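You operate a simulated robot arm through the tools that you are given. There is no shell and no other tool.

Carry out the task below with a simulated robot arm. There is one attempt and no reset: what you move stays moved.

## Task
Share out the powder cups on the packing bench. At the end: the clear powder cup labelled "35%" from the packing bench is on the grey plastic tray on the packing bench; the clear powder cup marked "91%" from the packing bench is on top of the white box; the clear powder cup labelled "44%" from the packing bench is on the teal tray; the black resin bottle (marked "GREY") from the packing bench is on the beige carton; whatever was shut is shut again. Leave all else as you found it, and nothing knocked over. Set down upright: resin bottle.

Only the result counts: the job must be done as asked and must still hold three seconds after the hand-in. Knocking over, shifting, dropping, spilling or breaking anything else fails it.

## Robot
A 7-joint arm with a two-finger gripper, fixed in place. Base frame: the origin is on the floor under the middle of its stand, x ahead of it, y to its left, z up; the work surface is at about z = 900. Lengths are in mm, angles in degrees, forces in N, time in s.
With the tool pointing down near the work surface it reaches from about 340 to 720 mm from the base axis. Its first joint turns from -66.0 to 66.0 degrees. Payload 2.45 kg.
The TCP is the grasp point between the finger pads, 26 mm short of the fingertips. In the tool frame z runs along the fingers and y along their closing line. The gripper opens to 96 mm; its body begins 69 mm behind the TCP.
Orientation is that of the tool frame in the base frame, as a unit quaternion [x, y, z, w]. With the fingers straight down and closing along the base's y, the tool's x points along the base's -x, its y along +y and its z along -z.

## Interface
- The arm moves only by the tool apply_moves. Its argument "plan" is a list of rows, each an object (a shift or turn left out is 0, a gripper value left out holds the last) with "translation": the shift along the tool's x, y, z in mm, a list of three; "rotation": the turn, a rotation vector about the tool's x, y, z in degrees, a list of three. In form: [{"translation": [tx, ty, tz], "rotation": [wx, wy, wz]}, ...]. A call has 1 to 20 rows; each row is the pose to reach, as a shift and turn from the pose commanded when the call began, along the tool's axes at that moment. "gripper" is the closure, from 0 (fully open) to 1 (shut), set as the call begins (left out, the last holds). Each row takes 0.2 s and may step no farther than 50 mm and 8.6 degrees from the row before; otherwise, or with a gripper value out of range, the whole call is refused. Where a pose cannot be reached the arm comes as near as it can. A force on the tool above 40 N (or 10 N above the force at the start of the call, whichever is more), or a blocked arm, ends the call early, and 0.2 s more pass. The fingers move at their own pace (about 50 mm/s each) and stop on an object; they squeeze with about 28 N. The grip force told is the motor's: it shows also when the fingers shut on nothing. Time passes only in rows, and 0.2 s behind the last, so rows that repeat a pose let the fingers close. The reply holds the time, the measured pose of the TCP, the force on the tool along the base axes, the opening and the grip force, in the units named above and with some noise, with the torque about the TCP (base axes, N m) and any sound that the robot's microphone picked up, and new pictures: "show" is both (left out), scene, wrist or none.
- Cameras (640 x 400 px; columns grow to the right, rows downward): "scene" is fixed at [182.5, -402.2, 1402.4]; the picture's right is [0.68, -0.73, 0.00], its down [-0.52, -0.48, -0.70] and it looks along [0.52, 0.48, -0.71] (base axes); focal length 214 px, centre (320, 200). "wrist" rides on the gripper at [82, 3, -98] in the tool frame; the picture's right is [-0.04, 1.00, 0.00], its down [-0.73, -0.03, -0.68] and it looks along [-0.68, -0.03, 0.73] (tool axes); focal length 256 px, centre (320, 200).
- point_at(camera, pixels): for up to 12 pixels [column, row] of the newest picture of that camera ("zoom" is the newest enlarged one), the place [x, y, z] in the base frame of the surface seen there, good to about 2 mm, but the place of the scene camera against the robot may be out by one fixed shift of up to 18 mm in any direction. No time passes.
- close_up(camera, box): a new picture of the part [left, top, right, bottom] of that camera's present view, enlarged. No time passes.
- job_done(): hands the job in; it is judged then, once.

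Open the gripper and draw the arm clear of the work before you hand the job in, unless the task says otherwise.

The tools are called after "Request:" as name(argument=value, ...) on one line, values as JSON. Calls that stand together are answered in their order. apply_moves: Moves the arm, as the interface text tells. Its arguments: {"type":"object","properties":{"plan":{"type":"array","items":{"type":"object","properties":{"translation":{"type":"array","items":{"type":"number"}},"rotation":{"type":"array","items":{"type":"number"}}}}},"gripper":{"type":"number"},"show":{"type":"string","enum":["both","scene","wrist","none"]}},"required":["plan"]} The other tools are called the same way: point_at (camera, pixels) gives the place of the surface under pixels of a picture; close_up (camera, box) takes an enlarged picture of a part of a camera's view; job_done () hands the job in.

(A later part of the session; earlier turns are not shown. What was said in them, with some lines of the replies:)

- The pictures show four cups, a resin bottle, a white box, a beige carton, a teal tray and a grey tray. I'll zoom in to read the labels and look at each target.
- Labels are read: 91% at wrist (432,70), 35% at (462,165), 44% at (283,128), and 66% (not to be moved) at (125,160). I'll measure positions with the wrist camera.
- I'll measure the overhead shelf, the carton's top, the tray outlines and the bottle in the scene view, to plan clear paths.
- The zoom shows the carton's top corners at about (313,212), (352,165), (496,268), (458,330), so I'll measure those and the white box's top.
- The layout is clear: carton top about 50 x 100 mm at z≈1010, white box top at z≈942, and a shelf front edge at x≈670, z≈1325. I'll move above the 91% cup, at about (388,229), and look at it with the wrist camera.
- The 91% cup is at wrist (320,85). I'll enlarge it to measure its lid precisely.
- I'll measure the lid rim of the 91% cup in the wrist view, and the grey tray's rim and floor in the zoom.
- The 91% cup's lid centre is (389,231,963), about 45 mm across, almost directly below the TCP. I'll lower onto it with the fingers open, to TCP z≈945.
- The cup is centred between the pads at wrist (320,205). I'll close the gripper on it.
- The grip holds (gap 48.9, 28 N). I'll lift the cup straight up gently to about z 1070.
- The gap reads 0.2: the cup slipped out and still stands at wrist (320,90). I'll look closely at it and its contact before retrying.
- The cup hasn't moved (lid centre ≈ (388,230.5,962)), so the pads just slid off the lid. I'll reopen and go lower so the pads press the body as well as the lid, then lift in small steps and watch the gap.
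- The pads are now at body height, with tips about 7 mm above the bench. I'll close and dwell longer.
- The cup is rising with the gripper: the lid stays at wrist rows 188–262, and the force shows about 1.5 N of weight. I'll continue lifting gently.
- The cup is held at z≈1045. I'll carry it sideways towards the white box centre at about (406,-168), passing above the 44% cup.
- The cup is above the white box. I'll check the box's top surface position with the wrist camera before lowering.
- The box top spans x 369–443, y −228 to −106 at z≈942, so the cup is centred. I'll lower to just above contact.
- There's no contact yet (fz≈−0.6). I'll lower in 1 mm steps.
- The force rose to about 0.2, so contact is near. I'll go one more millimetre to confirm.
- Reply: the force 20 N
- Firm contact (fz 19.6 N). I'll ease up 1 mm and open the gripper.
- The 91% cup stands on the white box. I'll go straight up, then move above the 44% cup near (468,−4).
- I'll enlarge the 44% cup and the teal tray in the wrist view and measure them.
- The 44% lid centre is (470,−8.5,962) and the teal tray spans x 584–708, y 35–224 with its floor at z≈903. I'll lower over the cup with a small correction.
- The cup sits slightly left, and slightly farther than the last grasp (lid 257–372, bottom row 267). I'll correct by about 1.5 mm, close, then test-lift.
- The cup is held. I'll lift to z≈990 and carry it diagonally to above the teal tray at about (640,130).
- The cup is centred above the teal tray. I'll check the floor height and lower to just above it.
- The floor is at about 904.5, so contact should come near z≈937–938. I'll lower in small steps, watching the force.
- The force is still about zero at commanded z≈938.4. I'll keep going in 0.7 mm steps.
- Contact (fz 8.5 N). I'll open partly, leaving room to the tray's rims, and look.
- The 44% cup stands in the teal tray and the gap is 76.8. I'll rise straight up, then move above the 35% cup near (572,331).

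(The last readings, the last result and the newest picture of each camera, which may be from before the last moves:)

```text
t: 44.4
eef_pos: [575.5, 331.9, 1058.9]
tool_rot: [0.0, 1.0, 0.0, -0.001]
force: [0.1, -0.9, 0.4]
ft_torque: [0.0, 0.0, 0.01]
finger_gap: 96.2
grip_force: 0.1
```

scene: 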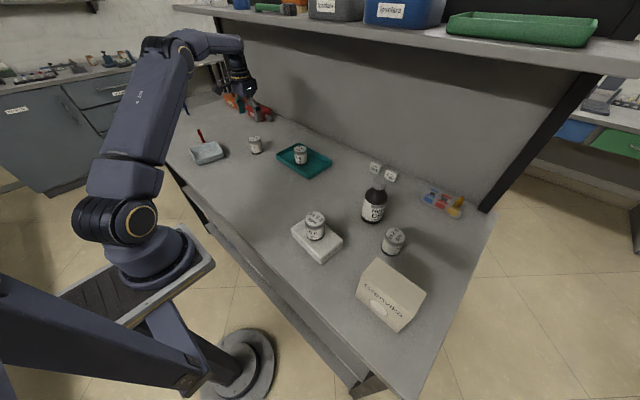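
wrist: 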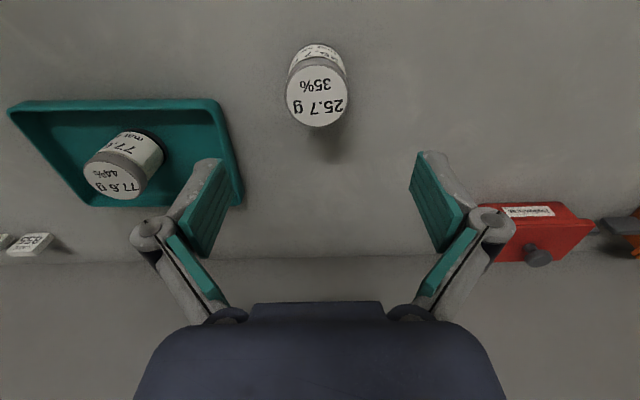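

The 35% cup is at wrist (318,97). I'll measure its lid.

Request:
close_up(camera="wrist", box=[240, 30, 400, 130])

Request:
point_at(camera="wrist", pixels=[[317, 97], [290, 97], [344, 97], [317, 70], [317, 122], [500, 215], [236, 190], [560, 230]])

```text
4.00 times, centred on (320, 80) of wrist
```

zoom: 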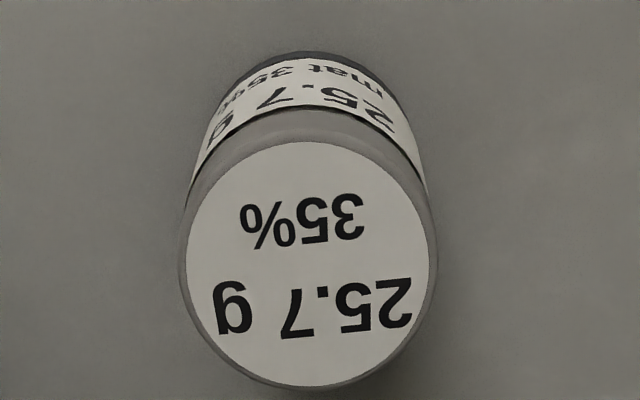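

```text
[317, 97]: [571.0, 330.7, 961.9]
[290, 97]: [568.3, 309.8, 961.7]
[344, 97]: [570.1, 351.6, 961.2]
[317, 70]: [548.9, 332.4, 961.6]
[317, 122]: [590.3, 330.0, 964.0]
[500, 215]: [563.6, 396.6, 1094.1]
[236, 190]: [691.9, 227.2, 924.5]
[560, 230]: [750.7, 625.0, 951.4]
```

The 35% lid centre is (570,331,962). I'll lower to TCP z≈936 with a small correction.

Request:
apply_moves(plan=[{"translation": [1, 0.5, 25]}, {"translation": [1.5, 0.5, 55]}, {"translation": [1.5, 0.5, 85]}, {"translation": [1.5, 0.5, 107]}, {"translation": [1.5, 0.5, 119]}, {"translation": [1.5, 0.5, 124]}, {"translation": [1.5, 0.5, 124]}], gripper=0, show="wrist")

```text
t: 46.0
eef_pos: [570.4, 331.7, 937.9]
tool_rot: [0.001, 1.0, 0.0, 0.001]
force: [0.4, -0.1, -0.1]
ft_torque: [-0.03, 0.04, -0.01]
finger_gap: 95.9
grip_force: 0.1
```

wrist: 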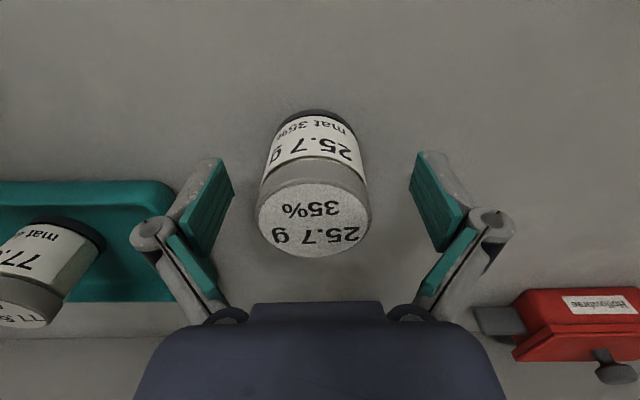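

The lid spans columns 256–371, so the cup is about 2 mm to the left of centre. I'll shift, close and test-lift.

Request:
apply_moves(plan=[{"translation": [0, -2, 0.5]}, {"translation": [0, -2, 0.5]}], gripper=0, show="none")

Request:
apply_moves(plan=[{"translation": [0, 0, 0]}, {"translation": [0, 0, 0]}, {"translation": [0, 0, 0]}, {"translation": [0, 0, 0]}, {"translation": [0, 0, 0]}, {"translation": [0, 0, 0]}, {"translation": [0, 0, 0]}], gripper=1, show="wrist")

Request:
apply_moves(plan=[{"translation": [0, 0, -1]}, {"translation": [0, 0, -3]}, {"translation": [0, 0, -6]}, {"translation": [0, 0, -9]}, {"translation": [0, 0, -12]}], gripper=1, show="wrist")

```text
t: 46.6
eef_pos: [570.5, 329.0, 935.7]
tool_rot: [0.0, 1.0, 0.0, 0.0]
force: [-0.5, -0.4, 0.6]
ft_torque: [0.0, 0.0, 0.04]
finger_gap: 95.9
grip_force: 0.0
```

```text
t: 48.2
eef_pos: [571.2, 329.0, 935.2]
tool_rot: [0.0, 1.0, 0.0, -0.001]
force: [-0.6, -1.7, 1.4]
ft_torque: [-0.09, -0.01, 0.0]
finger_gap: 48.2
grip_force: 27.9
```

wrist: 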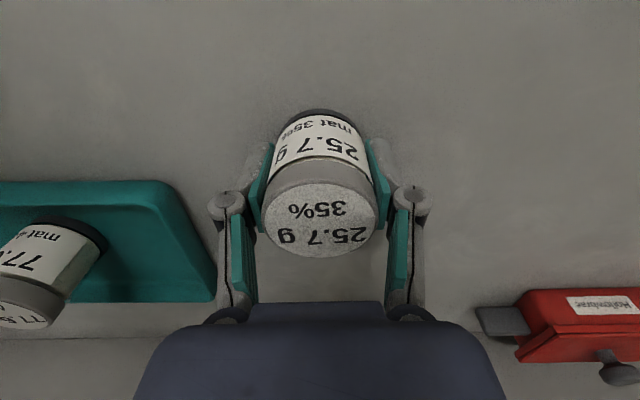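

```text
t: 49.4
eef_pos: [569.7, 328.6, 948.1]
tool_rot: [0.001, 1.0, -0.001, 0.0]
force: [0.3, -0.3, -0.6]
ft_torque: [0.01, 0.02, 0.01]
finger_gap: 48.3
grip_force: 27.9
```

wrist: 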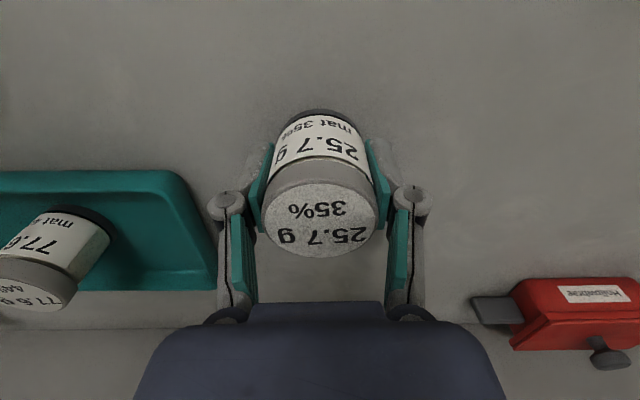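

The cup is held (lid rows unchanged, weight visible). I'll lift to z≈1005, then carry it towards the grey tray centre (410,451) while yawing +77°, so that the fingers line up with the tray's long side.

Request:
apply_moves(plan=[{"translation": [0, 0, -8]}, {"translation": [0, 0, -20]}, {"translation": [0, 0, -34]}, {"translation": [0, 0, -48]}, {"translation": [4, 3, -57], "rotation": [0, 0, -3]}, {"translation": [12, 9, -58], "rotation": [0, 0, -9]}, {"translation": [24, 18, -58], "rotation": [0, 0, -15.5]}, {"translation": [40, 30, -58], "rotation": [0, 0, -22]}, {"translation": [57, 43, -58], "rotation": [0, 0, -28.5]}, {"translation": [74, 56, -58], "rotation": [0, 0, -35]}, {"translation": [91, 69, -58], "rotation": [0, 0, -41.5]}, {"translation": [108, 82, -58], "rotation": [0, 0, -48]}, {"translation": [124, 94, -58], "rotation": [0, 0, -54.5]}, {"translation": [139, 106, -58], "rotation": [0, 0, -61]}, {"translation": [150, 114, -58], "rotation": [0, 0, -67]}, {"translation": [157, 119.5, -58], "rotation": [0, 0, -72]}, {"translation": [160.5, 122, -58], "rotation": [0, 0, -75.5]}, {"translation": [160.5, 122, -58], "rotation": [0, 0, -77]}, {"translation": [160.5, 122, -58], "rotation": [0, 0, -77]}], gripper=1, show="both")

```text
t: 53.4
eef_pos: [409.7, 451.2, 1005.1]
tool_rot: [-0.622, 0.783, 0.001, 0.0]
force: [-0.1, -0.3, -0.2]
ft_torque: [0.0, 0.01, 0.02]
finger_gap: 48.8
grip_force: 28.4
```

scene: 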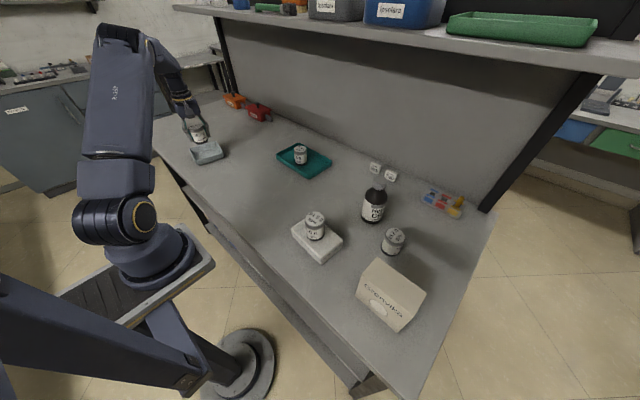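
wrist: 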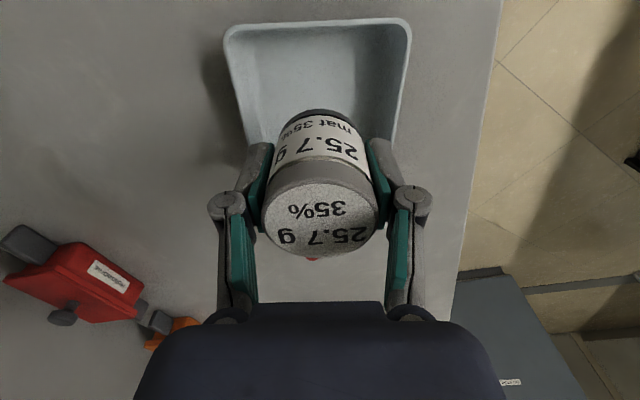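

The tray now appears aligned with the gripper. I'll measure its rim and floor from here.

Request:
close_up(camera="wrist", box=[200, 0, 440, 150])

Request:
point_at(camera="wrist", pixels=[[320, 22], [227, 60], [236, 100], [244, 135], [408, 60], [400, 100], [393, 135], [260, 100], [375, 100], [320, 60], [320, 90], [242, 122]])

```text
2.67 times, centred on (320, 75) of wrist
```

zoom: 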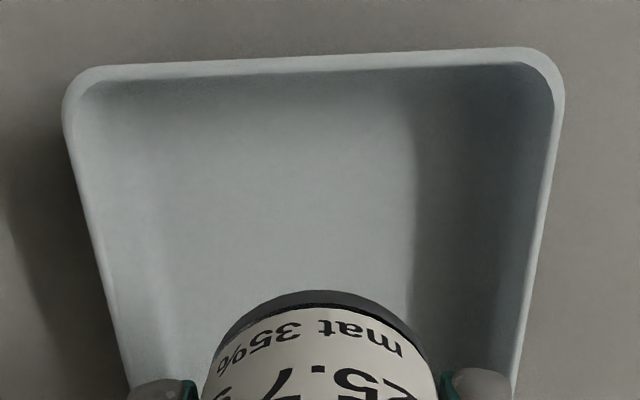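

```text
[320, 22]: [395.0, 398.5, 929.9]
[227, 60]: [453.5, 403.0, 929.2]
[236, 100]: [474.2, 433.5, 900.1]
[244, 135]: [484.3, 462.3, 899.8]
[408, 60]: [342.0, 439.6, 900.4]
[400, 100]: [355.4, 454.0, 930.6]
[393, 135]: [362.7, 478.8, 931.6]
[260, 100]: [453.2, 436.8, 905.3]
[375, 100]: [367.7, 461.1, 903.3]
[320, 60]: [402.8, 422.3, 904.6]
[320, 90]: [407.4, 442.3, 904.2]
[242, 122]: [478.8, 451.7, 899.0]
```

I'll take more exact rim points on the zoom to get the tray's centre and angle.

Request:
point_at(camera="zoom", pixels=[[74, 140], [90, 210], [110, 300], [124, 360], [556, 140], [548, 210], [535, 290], [523, 360], [150, 72], [320, 64], [480, 56]])

```text
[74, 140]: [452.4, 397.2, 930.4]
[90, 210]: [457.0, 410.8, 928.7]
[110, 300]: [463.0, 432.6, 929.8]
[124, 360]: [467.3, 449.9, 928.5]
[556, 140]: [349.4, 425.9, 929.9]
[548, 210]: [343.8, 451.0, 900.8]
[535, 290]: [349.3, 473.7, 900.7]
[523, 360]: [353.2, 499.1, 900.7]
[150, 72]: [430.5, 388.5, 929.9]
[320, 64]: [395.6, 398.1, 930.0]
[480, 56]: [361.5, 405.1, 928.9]
```

Rim edges give a tray of about 108 × 108 mm centred at (410.5,450), so the cup is centred. I'll lower to about 5 mm above the tray floor.

Request:
apply_moves(plan=[{"translation": [0, 0, 8]}, {"translation": [0, 0, 20]}, {"translation": [0, 0, 34]}, {"translation": [0, 0, 46]}, {"translation": [0, 0, 54]}, {"translation": [0, 0, 59]}, {"translation": [0, 0, 61]}, {"translation": [0, 0, 61]}], gripper=1, show="both")

```text
t: 55.2
eef_pos: [410.1, 449.6, 945.7]
tool_rot: [-0.622, 0.783, 0.0, 0.0]
force: [1.0, -0.7, -0.9]
ft_torque: [0.0, -0.02, 0.03]
finger_gap: 49.0
grip_force: 27.8
```

scene: 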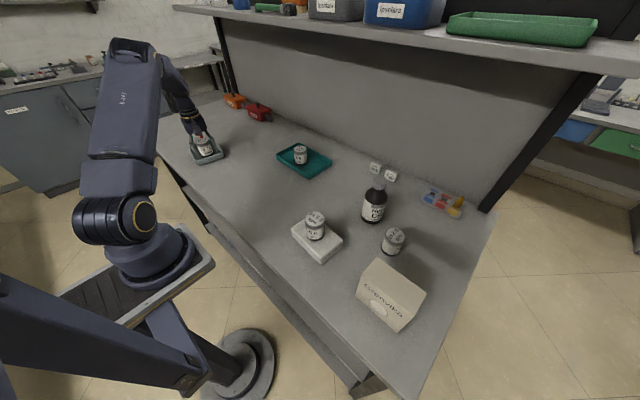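
wrist: 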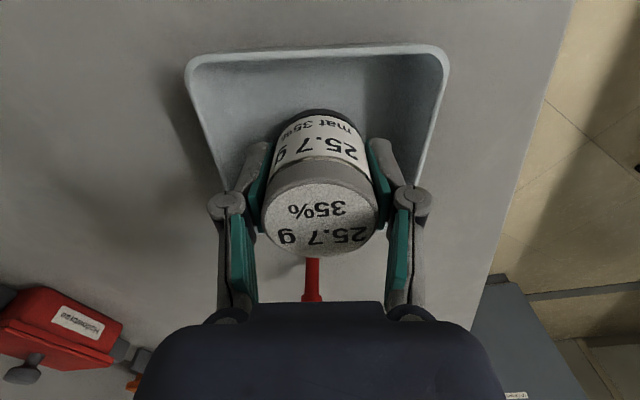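

The fingers are inside the tray with clearance on both sides. I'll lower in small steps while watching the force.

Request:
apply_moves(plan=[{"translation": [0, 0, 1]}, {"translation": [0, 0, 2]}, {"translation": [0, 0, 3]}, {"translation": [0, 0, 3]}], gripper=1, show="none")

Request:
apply_moves(plan=[{"translation": [0, 0, 0.8]}, {"translation": [0, 0, 0.8]}], gripper=1, show="none")

Request:
apply_moves(plan=[{"translation": [0, 0, 0.7]}, {"translation": [0, 0, 0.7]}], gripper=1, show="none")

```text
t: 56.2
eef_pos: [408.7, 451.1, 941.3]
tool_rot: [-0.622, 0.783, 0.001, 0.0]
force: [-0.1, 0.1, -0.7]
ft_torque: [0.0, 0.01, -0.02]
finger_gap: 48.6
grip_force: 28.3
```

```text
t: 56.8
eef_pos: [410.2, 451.2, 939.2]
tool_rot: [-0.622, 0.783, 0.0, 0.0]
force: [0.2, -0.1, 0.1]
ft_torque: [0.02, -0.04, 0.01]
finger_gap: 48.7
grip_force: 28.4
```

```text
t: 57.4
eef_pos: [410.9, 450.9, 939.1]
tool_rot: [-0.622, 0.783, 0.0, 0.0]
force: [-0.7, -0.1, -0.4]
ft_torque: [-0.02, 0.03, 0.04]
finger_gap: 48.8
grip_force: 28.4
```

Commanded z is about 939.9 with no contact yet. I'll continue in 0.6 mm steps.

Request:
apply_moves(plan=[{"translation": [0, 0, 0.6]}, {"translation": [0, 0, 0.6]}], gripper=1, show="none")

Request:
apply_moves(plan=[{"translation": [0, 0, 0.6]}, {"translation": [0, 0, 0.6]}], gripper=1, show="none")

```text
t: 58.0
eef_pos: [410.2, 453.1, 939.6]
tool_rot: [-0.623, 0.783, 0.002, 0.001]
force: [-1.5, -0.3, 5.6]
ft_torque: [-0.03, 0.02, 0.01]
finger_gap: 48.6
grip_force: 27.6
```

```text
t: 58.6
eef_pos: [409.8, 452.6, 939.2]
tool_rot: [-0.622, 0.783, 0.0, 0.001]
force: [-3.6, -1.7, 14.4]
ft_torque: [-0.15, 0.1, -0.01]
finger_gap: 48.7
grip_force: 28.1
```

Contact is made (fz 14 N). I'll ease up slightly, then open only to about 60 mm so the fingers stay clear of the tray walls.

Request:
apply_moves(plan=[{"translation": [0, 0, -0.7]}, {"translation": [0, 0, -0.7]}], gripper=1, show="none")

Request:
apply_moves(plan=[{"translation": [0, 0, 0]}, {"translation": [0, 0, 0]}, {"translation": [0, 0, 0]}], gripper=0.38, show="wrist")

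```text
t: 59.2
eef_pos: [412.7, 451.8, 938.7]
tool_rot: [-0.622, 0.783, 0.0, 0.001]
force: [-1.9, 3.2, 12.0]
ft_torque: [0.08, 0.05, -0.04]
finger_gap: 48.5
grip_force: 27.8
```

```text
t: 60.0
eef_pos: [410.5, 451.7, 937.2]
tool_rot: [-0.622, 0.783, -0.001, 0.0]
force: [-0.9, -0.5, 0.1]
ft_torque: [0.0, 0.01, -0.01]
finger_gap: 59.7
grip_force: 0.0
```

wrist: 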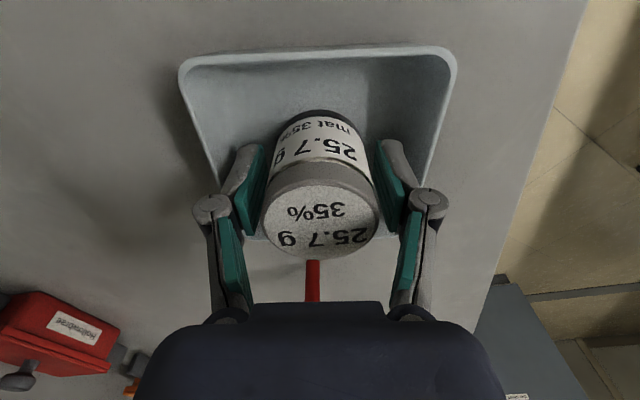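

The cup is released and upright in the tray (the gap is 59.7). I'll rise straight up at the same opening.

Request:
apply_moves(plan=[{"translation": [0, 0, -4]}, {"translation": [0, 0, -12]}, {"translation": [0, 0, -25]}, {"translation": [0, 0, -40]}, {"translation": [0, 0, -60]}, {"translation": [0, 0, -85]}, {"translation": [0, 0, -115]}, {"translation": [0, 0, -145]}, {"translation": [0, 0, -160]}, {"translation": [0, 0, -160]}], gripper=0.38, show="both")

```text
t: 62.2
eef_pos: [413.1, 451.7, 1100.2]
tool_rot: [-0.622, 0.783, -0.001, 0.0]
force: [-0.4, 0.9, 0.7]
ft_torque: [-0.03, 0.02, -0.01]
finger_gap: 59.5
grip_force: 0.1
```

scene: 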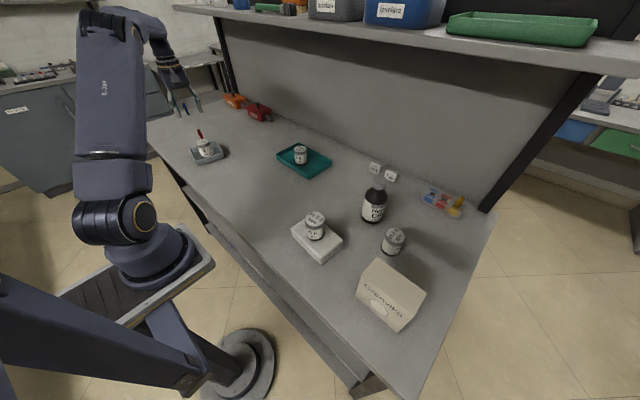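
wrist: 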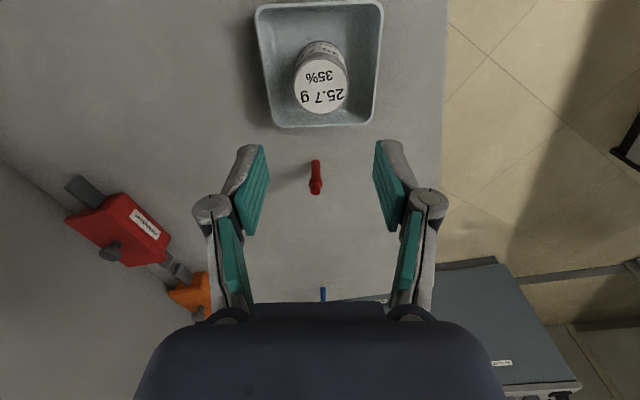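

All three cups are placed. Now for the bottle: I'll move back across at z≈1100–1130, undoing the yaw, to a viewing pose near (470,−215).

Request:
apply_moves(plan=[{"translation": [15, -5, -1], "rotation": [0, 0, 2]}, {"translation": [45, -15, -3], "rotation": [0, 0, 6]}, {"translation": [80, -26, -5], "rotation": [0, 0, 10]}, {"translation": [115, -38, -7], "rotation": [0, 0, 14]}, {"translation": [150, -49, -9], "rotation": [0, 0, 18]}, {"translation": [185, -61, -11], "rotation": [0, 0, 22]}, {"translation": [220, -72, -13], "rotation": [0, 0, 26]}, {"translation": [255, -84, -15], "rotation": [0, 0, 30.5]}, {"translation": [290, -95, -17], "rotation": [0, 0, 35]}, {"translation": [325, -107, -19], "rotation": [0, 0, 39.5]}, {"translation": [360, -118, -21], "rotation": [0, 0, 44]}, {"translation": [395, -130, -23], "rotation": [0, 0, 48.5]}, {"translation": [430, -142, -24], "rotation": [0, 0, 53]}, {"translation": [465, -153, -25], "rotation": [0, 0, 57.5]}, {"translation": [500, -165, -26], "rotation": [0, 0, 62]}, {"translation": [535, -176, -27], "rotation": [0, 0, 66.5]}, {"translation": [570, -188, -28], "rotation": [0, 0, 71]}, {"translation": [605, -199, -30], "rotation": [0, 0, 75]}, {"translation": [634.5, -209, -30.6], "rotation": [0, 0, 77]}, {"translation": [634.5, -209, -30.6], "rotation": [0, 0, 77]}], gripper=0, show="both")

```text
t: 66.4
eef_pos: [473.3, -212.5, 1129.2]
tool_rot: [0.001, 1.0, 0.001, 0.0]
force: [0.1, 0.5, -0.2]
ft_torque: [-0.01, 0.01, 0.01]
finger_gap: 96.1
grip_force: 0.0
```

scene: 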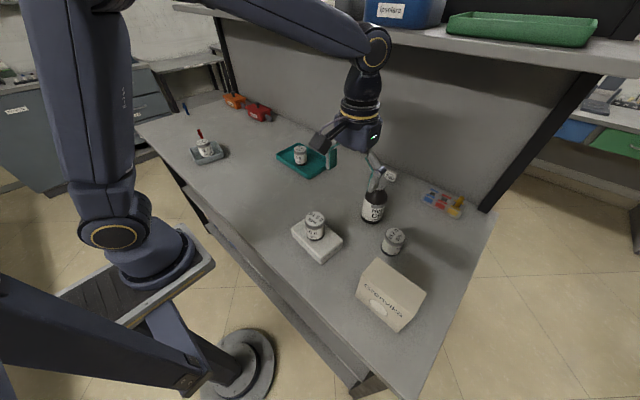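
wrist: 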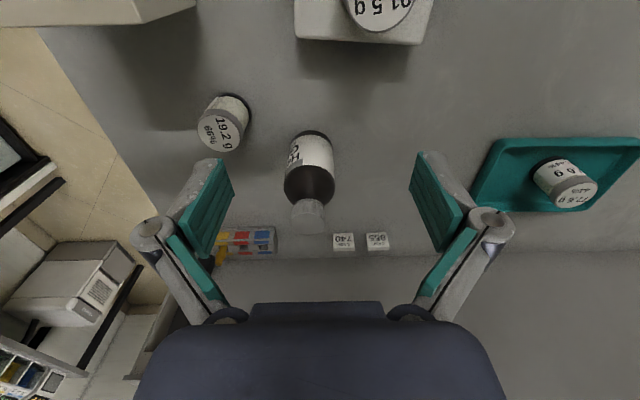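

The bottle is at wrist (312,175). I'll enlarge and measure it.

Request:
close_up(camera="wrist", box=[232, 120, 392, 240])

Request:
point_at(camera="wrist", pixels=[[307, 225], [307, 215], [293, 216], [322, 216], [307, 203], [307, 190], [310, 170], [312, 150], [287, 188], [333, 184], [292, 150], [332, 150]])

```text
3.33 times, centred on (312, 180) of wrist
```

zoom: 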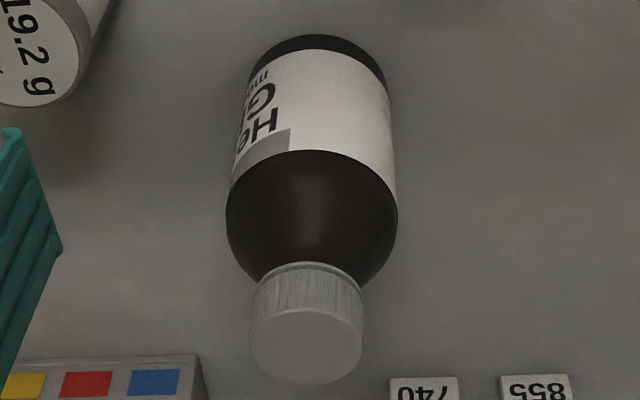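

```text
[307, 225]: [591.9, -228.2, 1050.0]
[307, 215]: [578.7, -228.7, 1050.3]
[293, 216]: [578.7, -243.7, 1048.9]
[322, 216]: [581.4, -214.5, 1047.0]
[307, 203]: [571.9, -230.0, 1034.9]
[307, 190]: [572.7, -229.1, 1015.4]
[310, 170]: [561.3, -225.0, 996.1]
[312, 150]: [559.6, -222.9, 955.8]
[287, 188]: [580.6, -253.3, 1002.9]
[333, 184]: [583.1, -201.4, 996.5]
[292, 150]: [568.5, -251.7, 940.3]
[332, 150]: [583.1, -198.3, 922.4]
```

The bottle's axis is about (588.5,−227), with the cap top at z≈1050 and a body diameter of about 56 mm (straight up to z≈995). I'll move above it at z≈1100, keeping clear of the shelf.

Request:
apply_moves(plan=[{"translation": [-10, -1, 5]}, {"translation": [-30, -3, 15]}, {"translation": [-55, -6, 25]}, {"translation": [-80, -9, 30]}, {"translation": [-102, -11, 30]}, {"translation": [-115, -13, 30]}, {"translation": [-118.5, -13, 30]}, {"translation": [-118.5, -13, 30]}], gripper=0, show="both")

```text
t: 68.2
eef_pos: [589.1, -228.5, 1099.2]
tool_rot: [0.001, 1.0, 0.0, 0.0]
force: [0.6, -0.4, 0.0]
ft_torque: [-0.04, 0.01, -0.01]
finger_gap: 96.1
grip_force: 0.0
```

scene: 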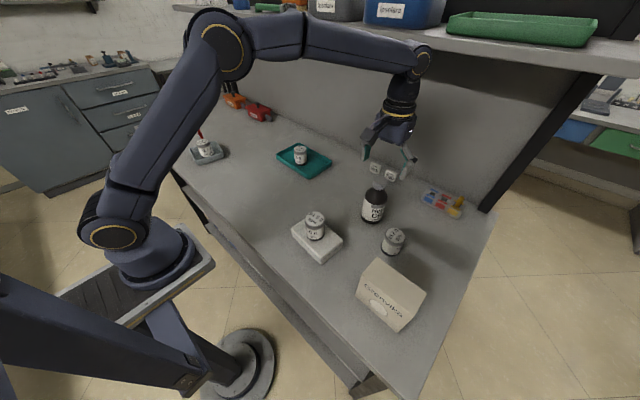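
wrist: 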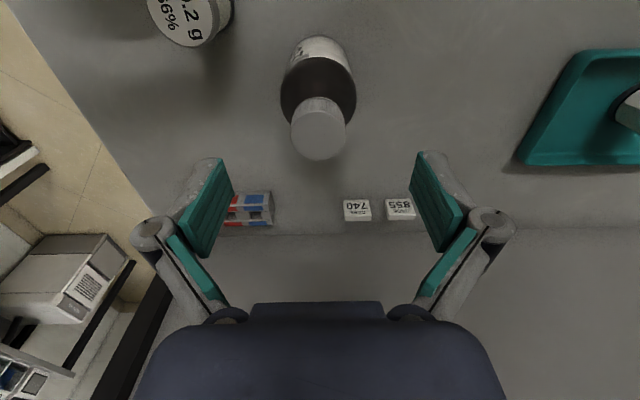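

The bottle is directly ahead of the pads, with its cap top at wrist (318,130). I'll measure its axis again from here.

Request:
point_at(camera="wrist", pixels=[[318, 133], [318, 112], [318, 155], [292, 130], [343, 130], [284, 85], [352, 85], [320, 40], [318, 70], [293, 60], [348, 60]])

Request:
close_up(camera="wrist", box=[240, 20, 400, 170])

```text
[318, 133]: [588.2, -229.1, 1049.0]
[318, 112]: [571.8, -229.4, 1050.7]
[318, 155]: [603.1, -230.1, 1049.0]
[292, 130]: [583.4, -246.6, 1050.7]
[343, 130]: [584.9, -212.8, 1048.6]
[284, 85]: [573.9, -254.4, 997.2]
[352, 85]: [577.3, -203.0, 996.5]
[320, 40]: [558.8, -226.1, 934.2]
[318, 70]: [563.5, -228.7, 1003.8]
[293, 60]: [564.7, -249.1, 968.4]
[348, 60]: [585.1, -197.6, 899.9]
```

```text
2.67 times, centred on (320, 95) of wrist
```

zoom: 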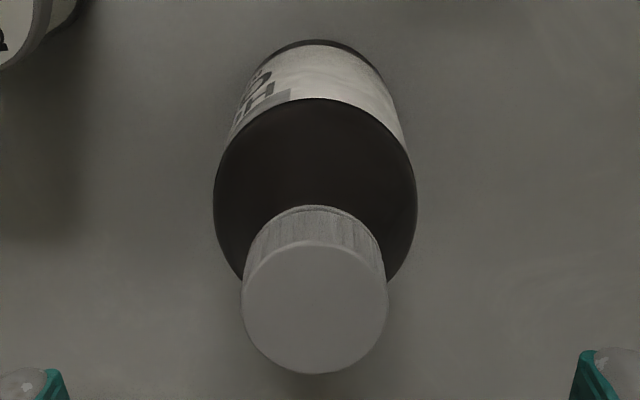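

The axis is about (587.5,−229). I'll lower around the bottle to TCP z≈988, which leaves the palm about 6 mm above the cap.

Request:
apply_moves(plan=[{"translation": [0.5, -1.5, 15]}, {"translation": [0.5, -1.5, 35]}, {"translation": [0.5, -1.5, 55]}, {"translation": [0.5, -1.5, 75]}, {"translation": [0.5, -1.5, 92]}, {"translation": [0.5, -1.5, 104]}, {"translation": [0.5, -1.5, 110]}, {"translation": [0.5, -1.5, 111]}, {"translation": [0.5, -1.5, 111]}], gripper=0, show="both")

```text
t: 70.2
eef_pos: [589.4, -229.7, 988.1]
tool_rot: [0.001, 1.0, 0.0, 0.0]
force: [-0.6, 0.8, 0.3]
ft_torque: [0.01, 0.0, -0.06]
finger_gap: 96.0
grip_force: 0.1
```

scene: 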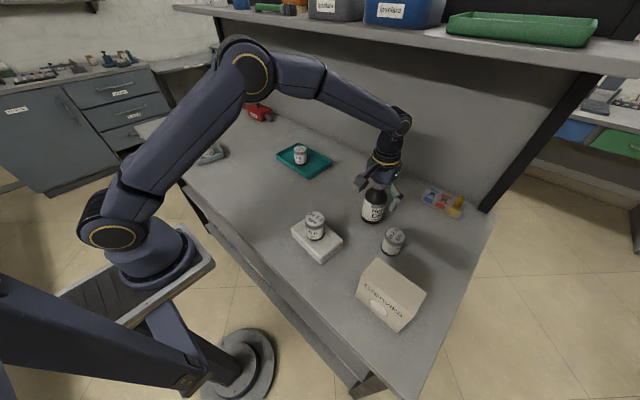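
wrist: 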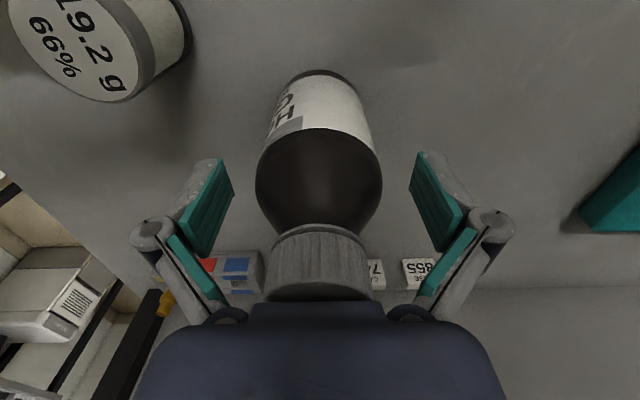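

The bottle is centred between the pads (columns 256–382) with nothing touching. I'll go 3 mm lower and then close.

Request:
apply_moves(plan=[{"translation": [0, 0, 1.5]}, {"translation": [0, 0, 3]}, {"translation": [0, 0, 3]}], gripper=0, show="none")

Request:
apply_moves(plan=[{"translation": [0, 0, 0]}, {"translation": [0, 0, 0]}, {"translation": [0, 0, 0]}, {"translation": [0, 0, 0]}, {"translation": [0, 0, 0]}, {"translation": [0, 0, 0]}], gripper=1, show="wrist")

```text
t: 71.0
eef_pos: [588.0, -228.9, 985.7]
tool_rot: [0.0, 1.0, 0.0, 0.0]
force: [-0.3, 0.3, 0.4]
ft_torque: [0.0, 0.01, 0.04]
finger_gap: 95.9
grip_force: 0.0
```

```text
t: 72.4
eef_pos: [588.2, -229.9, 986.1]
tool_rot: [0.001, 1.0, 0.0, 0.0]
force: [-0.2, -2.0, 3.3]
ft_torque: [-0.18, 0.01, -0.01]
finger_gap: 60.3
grip_force: 28.1
```

wrist: 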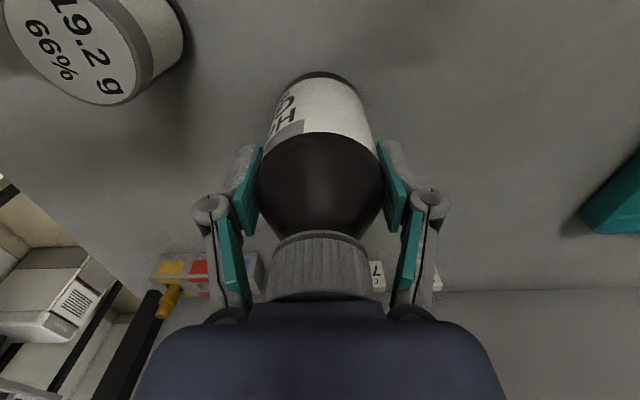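

The grip is on the body (gap 60.3, 28 N). I'll test-lift slowly by a few millimetres.

Request:
apply_moves(plan=[{"translation": [0, 0, -0.5]}, {"translation": [0, 0, -1.5]}, {"translation": [0, 0, -3]}, {"translation": [0, 0, -5]}, {"translation": [0, 0, -7]}, {"translation": [0, 0, -7]}], gripper=1, show="wrist")

```text
t: 73.8
eef_pos: [589.2, -228.0, 993.0]
tool_rot: [0.0, 1.0, 0.0, 0.0]
force: [0.9, -0.2, -3.9]
ft_torque: [-0.02, -0.03, -0.04]
finger_gap: 60.3
grip_force: 27.8
```

wrist: 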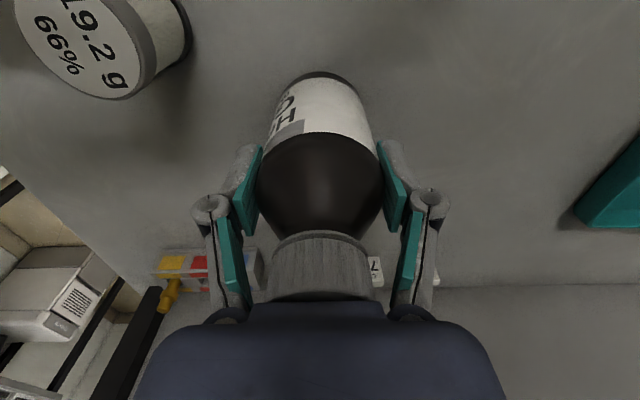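

The bottle is lifted (weight ≈4 N, no slip). I'll raise it and carry it to above the carton at about (389,−388), with its base about 22 mm above the carton top.

Request:
apply_moves(plan=[{"translation": [0, 0, -6]}, {"translation": [0, 0, -16]}, {"translation": [0, 0, -28]}, {"translation": [0, 0, -42]}, {"translation": [3, -2, -56]}, {"translation": [10, -8, -70]}, {"translation": [20, -16, -84]}, {"translation": [33, -26, -97]}, {"translation": [48, -38, -108]}, {"translation": [64, -51, -117]}, {"translation": [81, -65, -123]}, {"translation": [98, -78, -125]}, {"translation": [115, -92, -125]}, {"translation": [132, -105, -125]}, {"translation": [148, -118, -125]}, {"translation": [163, -130, -125]}, {"translation": [177, -141, -125]}, {"translation": [188, -150, -125]}, {"translation": [196, -156, -125]}, {"translation": [199, -158.5, -125]}], gripper=1, show="both")

```text
t: 78.0
eef_pos: [390.3, -387.5, 1118.7]
tool_rot: [-0.001, 1.0, -0.001, 0.001]
force: [0.5, 0.1, -3.2]
ft_torque: [0.01, 0.0, 0.0]
finger_gap: 60.0
grip_force: 28.2
```

scene: 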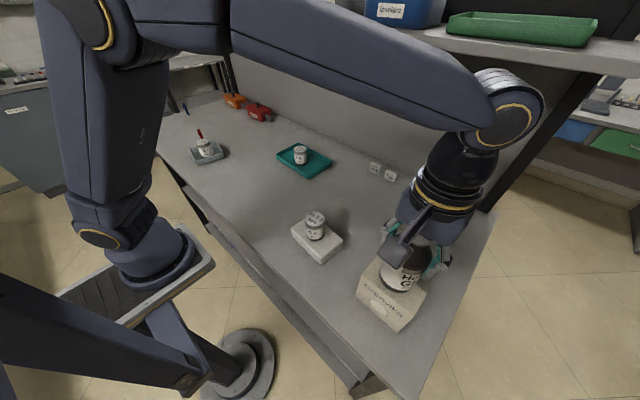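
wrist: 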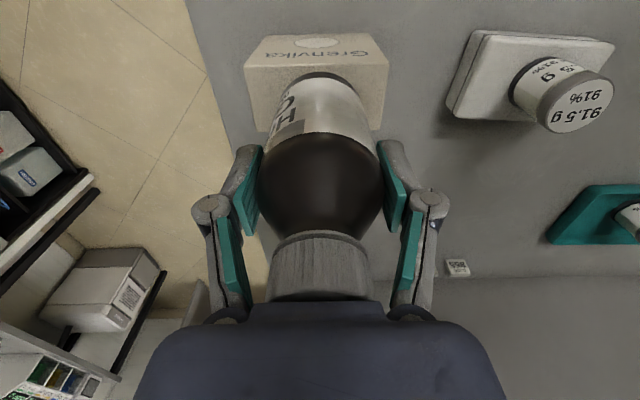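

The bottle hangs above the carton. I'll measure the carton's top outline visible on either side of it.

Request:
close_up(camera="wrist", box=[220, 20, 412, 140])

Request:
point_at(camera="wrist", pixels=[[247, 72], [258, 130], [386, 70], [375, 126], [260, 80], [375, 80], [265, 120], [250, 90], [385, 90], [262, 68], [372, 66], [378, 118]])

```text
3.33 times, centred on (316, 80) of wrist
```

zoom: 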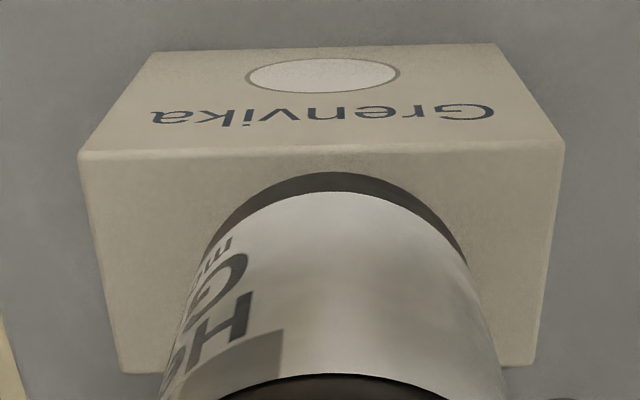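

```text
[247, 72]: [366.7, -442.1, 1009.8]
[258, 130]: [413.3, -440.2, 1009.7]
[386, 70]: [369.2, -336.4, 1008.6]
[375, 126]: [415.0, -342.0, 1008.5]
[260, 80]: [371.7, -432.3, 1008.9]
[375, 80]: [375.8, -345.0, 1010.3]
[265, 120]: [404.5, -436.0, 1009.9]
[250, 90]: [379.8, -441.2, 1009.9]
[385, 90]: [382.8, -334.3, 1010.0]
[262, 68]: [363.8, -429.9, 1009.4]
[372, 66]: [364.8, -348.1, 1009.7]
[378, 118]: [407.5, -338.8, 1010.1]
```

The carton top spans x≈363–415.5 and y≈−443 to −334, centred at (389,−388.5). I'll check the bottle's own axis and verticality from its visible front surface.

Request:
point_at(camera="wrist", pixels=[[320, 75], [320, 77], [320, 85], [320, 100], [320, 115], [320, 125], [320, 240], [320, 260], [290, 92], [352, 92]])

```text
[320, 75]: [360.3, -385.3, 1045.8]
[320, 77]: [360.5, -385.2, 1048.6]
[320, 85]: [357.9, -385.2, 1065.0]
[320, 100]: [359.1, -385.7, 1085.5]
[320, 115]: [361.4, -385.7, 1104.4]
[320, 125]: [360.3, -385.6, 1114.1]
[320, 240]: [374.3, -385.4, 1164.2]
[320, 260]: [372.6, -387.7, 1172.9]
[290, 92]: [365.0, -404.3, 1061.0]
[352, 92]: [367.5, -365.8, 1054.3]
```

The bottle is vertical with its axis at x≈390. I'll nudge 1 mm and lower to a few millimetres above the carton top.

Request:
apply_moves(plan=[{"translation": [0.5, -1, 2]}, {"translation": [1, -1.5, 6]}, {"translation": [1, -1.5, 11]}, {"translation": [1, -1.5, 15]}, {"translation": [1, -1.5, 18]}, {"translation": [1, -1.5, 18]}], gripper=1, show="wrist")

Request:
apply_moves(plan=[{"translation": [0, 0, 1]}, {"translation": [0, 0, 2]}, {"translation": [0, 0, 2]}], gripper=1, show="none")

Request:
apply_moves(plan=[{"translation": [0, 0, 0.8]}, {"translation": [0, 0, 0.8]}], gripper=1, show="none")

```text
t: 79.4
eef_pos: [389.0, -389.7, 1100.6]
tool_rot: [0.001, 1.0, 0.0, 0.0]
force: [-0.4, -0.5, -3.2]
ft_torque: [-0.03, 0.03, 0.0]
finger_gap: 60.0
grip_force: 27.8
```

wrist: 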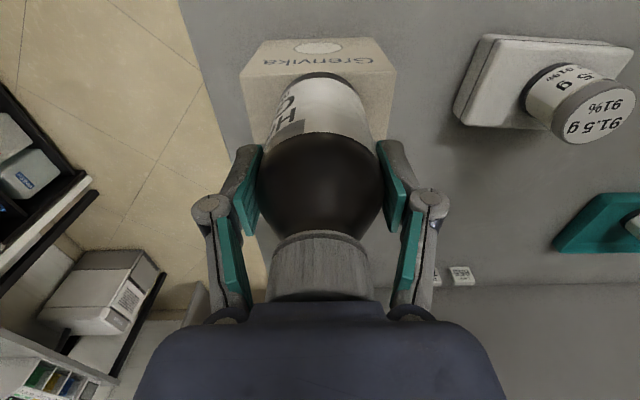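

```text
t: 80.2
eef_pos: [388.6, -389.1, 1099.2]
tool_rot: [0.0, 1.0, -0.001, 0.0]
force: [0.1, -0.4, -3.7]
ft_torque: [-0.02, -0.02, 0.0]
finger_gap: 60.4
grip_force: 28.1
```

```text
t: 80.8
eef_pos: [388.1, -388.2, 1097.2]
tool_rot: [0.0, 1.0, 0.0, 0.0]
force: [-0.5, -0.3, -3.3]
ft_torque: [0.02, -0.02, 0.01]
finger_gap: 60.2
grip_force: 27.6
```

The bottle still hangs freely at commanded z≈1097.2 (fz −3.3). I'll continue in 0.6 mm steps.

Request:
apply_moves(plan=[{"translation": [0, 0, 0.6]}, {"translation": [0, 0, 0.6]}], gripper=1, show="none")

Request:
apply_moves(plan=[{"translation": [0, 0, 0.6]}, {"translation": [0, 0, 0.6]}], gripper=1, show="none")

Request:
apply_moves(plan=[{"translation": [0, 0, 0.4]}, {"translation": [0, 0, 0.4]}], gripper=1, show="none")

```text
t: 81.4
eef_pos: [389.1, -388.5, 1097.0]
tool_rot: [0.0, 1.0, 0.0, 0.0]
force: [0.5, -0.2, -2.8]
ft_torque: [-0.02, -0.01, 0.0]
finger_gap: 60.4
grip_force: 27.5
```

```text
t: 82.0
eef_pos: [390.8, -388.0, 1096.3]
tool_rot: [-0.001, 1.0, 0.0, 0.0]
force: [0.0, 1.1, -1.2]
ft_torque: [0.07, 0.0, 0.04]
finger_gap: 60.4
grip_force: 27.7
```

```text
t: 82.6
eef_pos: [389.9, -388.2, 1095.1]
tool_rot: [0.001, 1.0, 0.0, 0.0]
force: [0.7, 0.6, -1.0]
ft_torque: [0.03, -0.09, -0.02]
finger_gap: 60.1
grip_force: 28.3
```

Contact is starting (fz rose from −3.3 to −1.0). I'll go a little further.

Request:
apply_moves(plan=[{"translation": [0, 0, 0.4]}, {"translation": [0, 0, 0.4]}], gripper=1, show="none")

```text
t: 83.2
eef_pos: [388.6, -388.5, 1095.3]
tool_rot: [0.0, 1.0, 0.0, 0.0]
force: [-1.7, 2.3, 7.4]
ft_torque: [0.26, 0.06, 0.01]
finger_gap: 60.2
grip_force: 27.8
```

The bottle is seated (fz 7.4 N). I'll ease 0.3 mm and open the gripper gently to about 75 mm.

Request:
apply_moves(plan=[{"translation": [0, 0, -0.3]}, {"translation": [0, 0, -0.3]}], gripper=1, show="none")

Request:
apply_moves(plan=[{"translation": [0, 0, 0]}, {"translation": [0, 0, 0]}, {"translation": [0, 0, 0]}, {"translation": [0, 0, 0]}], gripper=0.2, show="both")

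```text
t: 83.8
eef_pos: [387.7, -387.8, 1094.1]
tool_rot: [0.0, 1.0, -0.001, 0.0]
force: [0.0, 1.2, 11.0]
ft_torque: [0.11, 0.09, 0.01]
finger_gap: 60.7
grip_force: 28.3
```

```text
t: 84.8
eef_pos: [388.7, -388.9, 1095.5]
tool_rot: [0.0, 1.0, 0.0, 0.001]
force: [-0.6, 0.1, -0.3]
ft_torque: [-0.04, 0.03, -0.02]
finger_gap: 77.0
grip_force: 0.0
```

scene: 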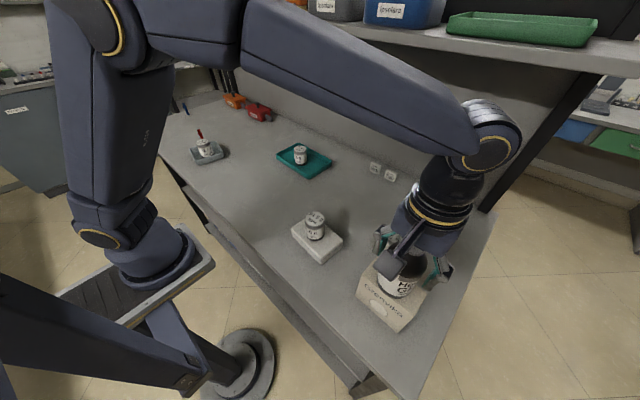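
wrist: 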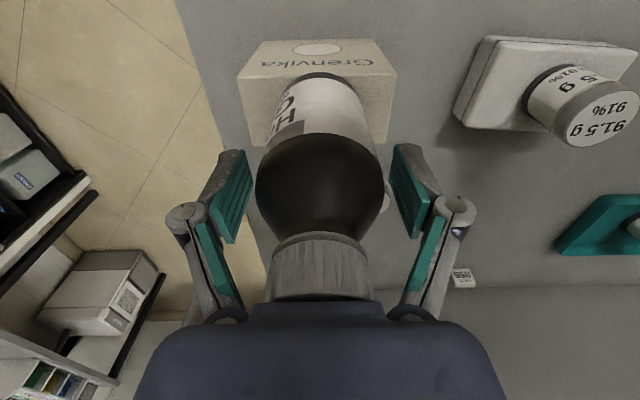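

The bottle stands on the carton. I'll open fully and rise straight up slowly until the fingers clear the cap.

Request:
apply_moves(plan=[{"translation": [0, 0, 0]}, {"translation": [0, 0, 0]}, {"translation": [0, 0, -3]}, {"translation": [0, 0, -8]}, {"translation": [0, 0, -16]}, {"translation": [0, 0, -26]}, {"translation": [0, 0, -38]}, {"translation": [0, 0, -52]}, {"translation": [0, 0, -68]}, {"translation": [0, 0, -86]}, {"translation": [0, 0, -104]}, {"translation": [0, 0, -122]}, {"translation": [0, 0, -138]}, {"translation": [0, 0, -145]}, {"translation": [0, 0, -145]}], gripper=0, show="both")

```text
t: 88.0
eef_pos: [389.0, -386.5, 1240.2]
tool_rot: [0.0, 1.0, 0.0, 0.0]
force: [-0.4, -0.6, -0.2]
ft_torque: [-0.01, 0.03, -0.01]
finger_gap: 95.9
grip_force: 0.2
```

scene: 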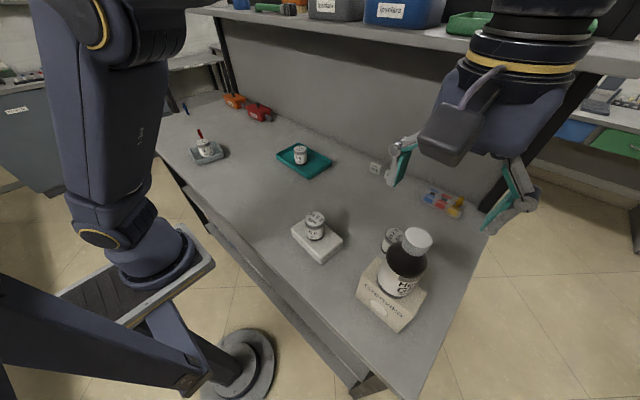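
wrist: 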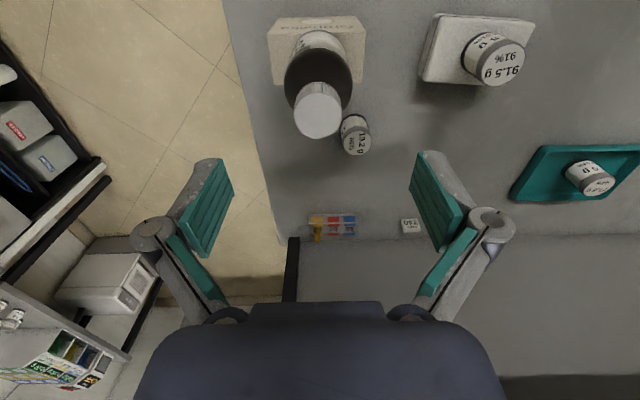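

The bottle stands upright and all fingers are clear. I'll draw the arm back to near its starting pose at a safe height.

Request:
apply_moves(plan=[{"translation": [1, 10, -8]}, {"translation": [3, 30, -18]}, {"translation": [6, 60, -26]}, {"translation": [9, 92, -32]}, {"translation": [13, 125, -32]}, {"translation": [16, 158, -32]}, {"translation": [20, 191, -32]}, {"translation": [23, 224, -32]}, {"translation": [27, 257, -32]}, {"translation": [30, 290, -32]}, {"translation": [34, 323, -32]}, {"translation": [37, 356, -32]}, {"translation": [40, 389, -32]}, {"translation": [43, 418, -32]}, {"translation": [45, 438, -32]}, {"translation": [46, 446, -32]}, {"translation": [46, 446, -32]}], gripper=0, show="both")

```text
t: 91.6
eef_pos: [343.0, 58.6, 1272.9]
tool_rot: [0.001, 1.0, 0.0, 0.001]
force: [-0.1, 0.8, 0.2]
ft_torque: [-0.01, -0.02, -0.01]
finger_gap: 96.4
grip_force: 0.1
```

scene: 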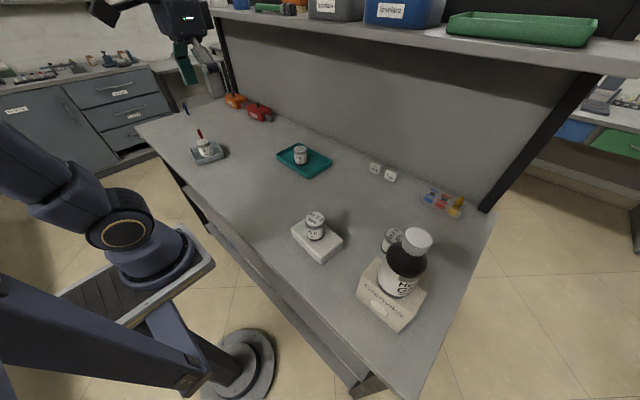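
wrist: 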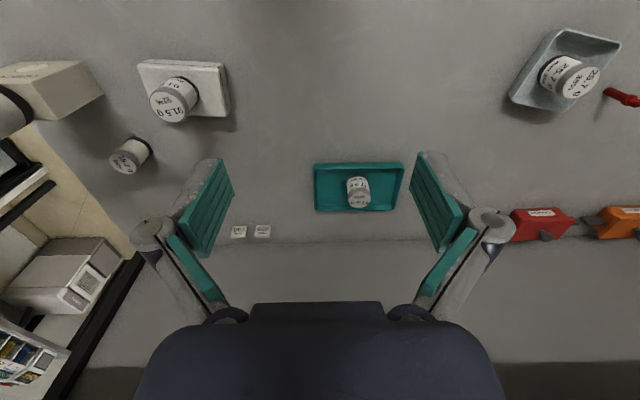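

The arm is clear. I'll check the final placements in close-ups before handing in.

Request:
close_up(camera="scene", box=[280, 200, 450, 340])

Request:
close_up(camera="scene", box=[180, 120, 340, 210])

Request:
point_at(camera="wrist", pixels=[[141, 67], [216, 68], [221, 111], [315, 166], [399, 166], [562, 31], [617, 43], [513, 98], [125, 160], [238, 232], [40, 118], [608, 93]])

```text
2.86 times, centred on (365, 270) of scene
```

zoom: 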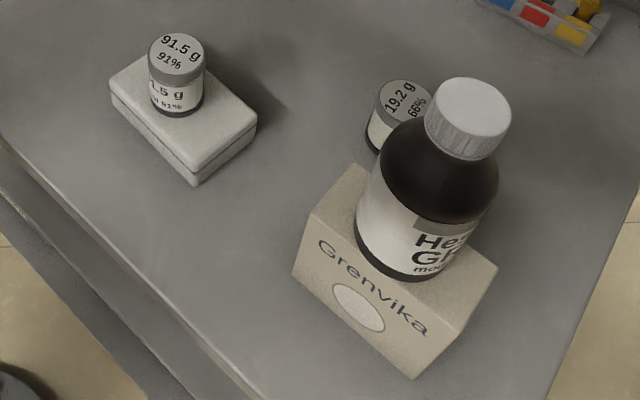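

```text
4.00 times, centred on (260, 165) of scene
```

zoom: 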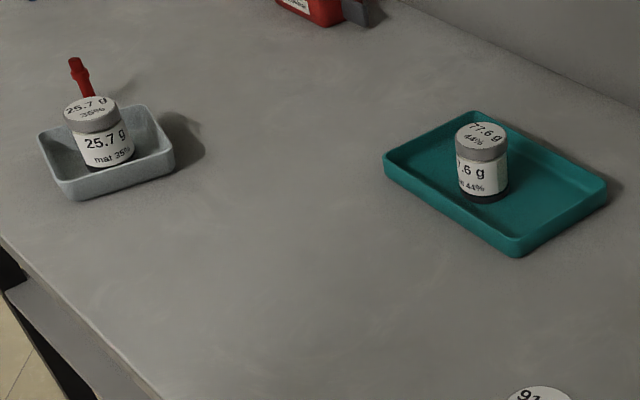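

```text
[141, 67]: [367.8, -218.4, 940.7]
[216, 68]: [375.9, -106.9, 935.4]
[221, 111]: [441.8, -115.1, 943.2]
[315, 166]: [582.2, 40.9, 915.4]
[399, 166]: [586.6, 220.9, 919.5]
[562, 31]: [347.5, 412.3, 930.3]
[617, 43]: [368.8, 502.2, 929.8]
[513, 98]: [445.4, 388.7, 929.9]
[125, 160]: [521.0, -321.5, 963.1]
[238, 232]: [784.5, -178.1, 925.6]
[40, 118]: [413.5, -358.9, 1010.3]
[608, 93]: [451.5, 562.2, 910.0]
```

The close-ups show the 91% cup on the white box, 44% in the teal tray, 35% in the grey tray and the bottle upright on the carton. The box, trays, carton, 66% cup and other items I re-measured are within noise of where they started, and the gripper is open and clear. I'm handing the job in.

Request:
job_done()

```text
The job is handed in.
```

The job is handed in with all four items placed as asked. I don't have the judge's result.

- **35% cup:** standing in the grey plastic tray.
- **91% cup:** standing on top of the white box. My first grip on it slipped off the lid. The cup stayed upright and in place, and the second grip held.
- **44% cup:** standing in the teal tray.
- **Black resin bottle ("GREY"):** upright on the beige carton. By my measurements the bottle's base is slightly wider than the carton's top is deep, so it overhangs by about 4 mm at the front and back. It is centred and was standing steadily in the last pictures.

I didn't open anything, so nothing needed shutting again. In my final check, the box, both trays, the carton, the 66% cup and the other items I re-measured were where they started, within measurement noise. The gripper is open and the arm is back near its starting pose.
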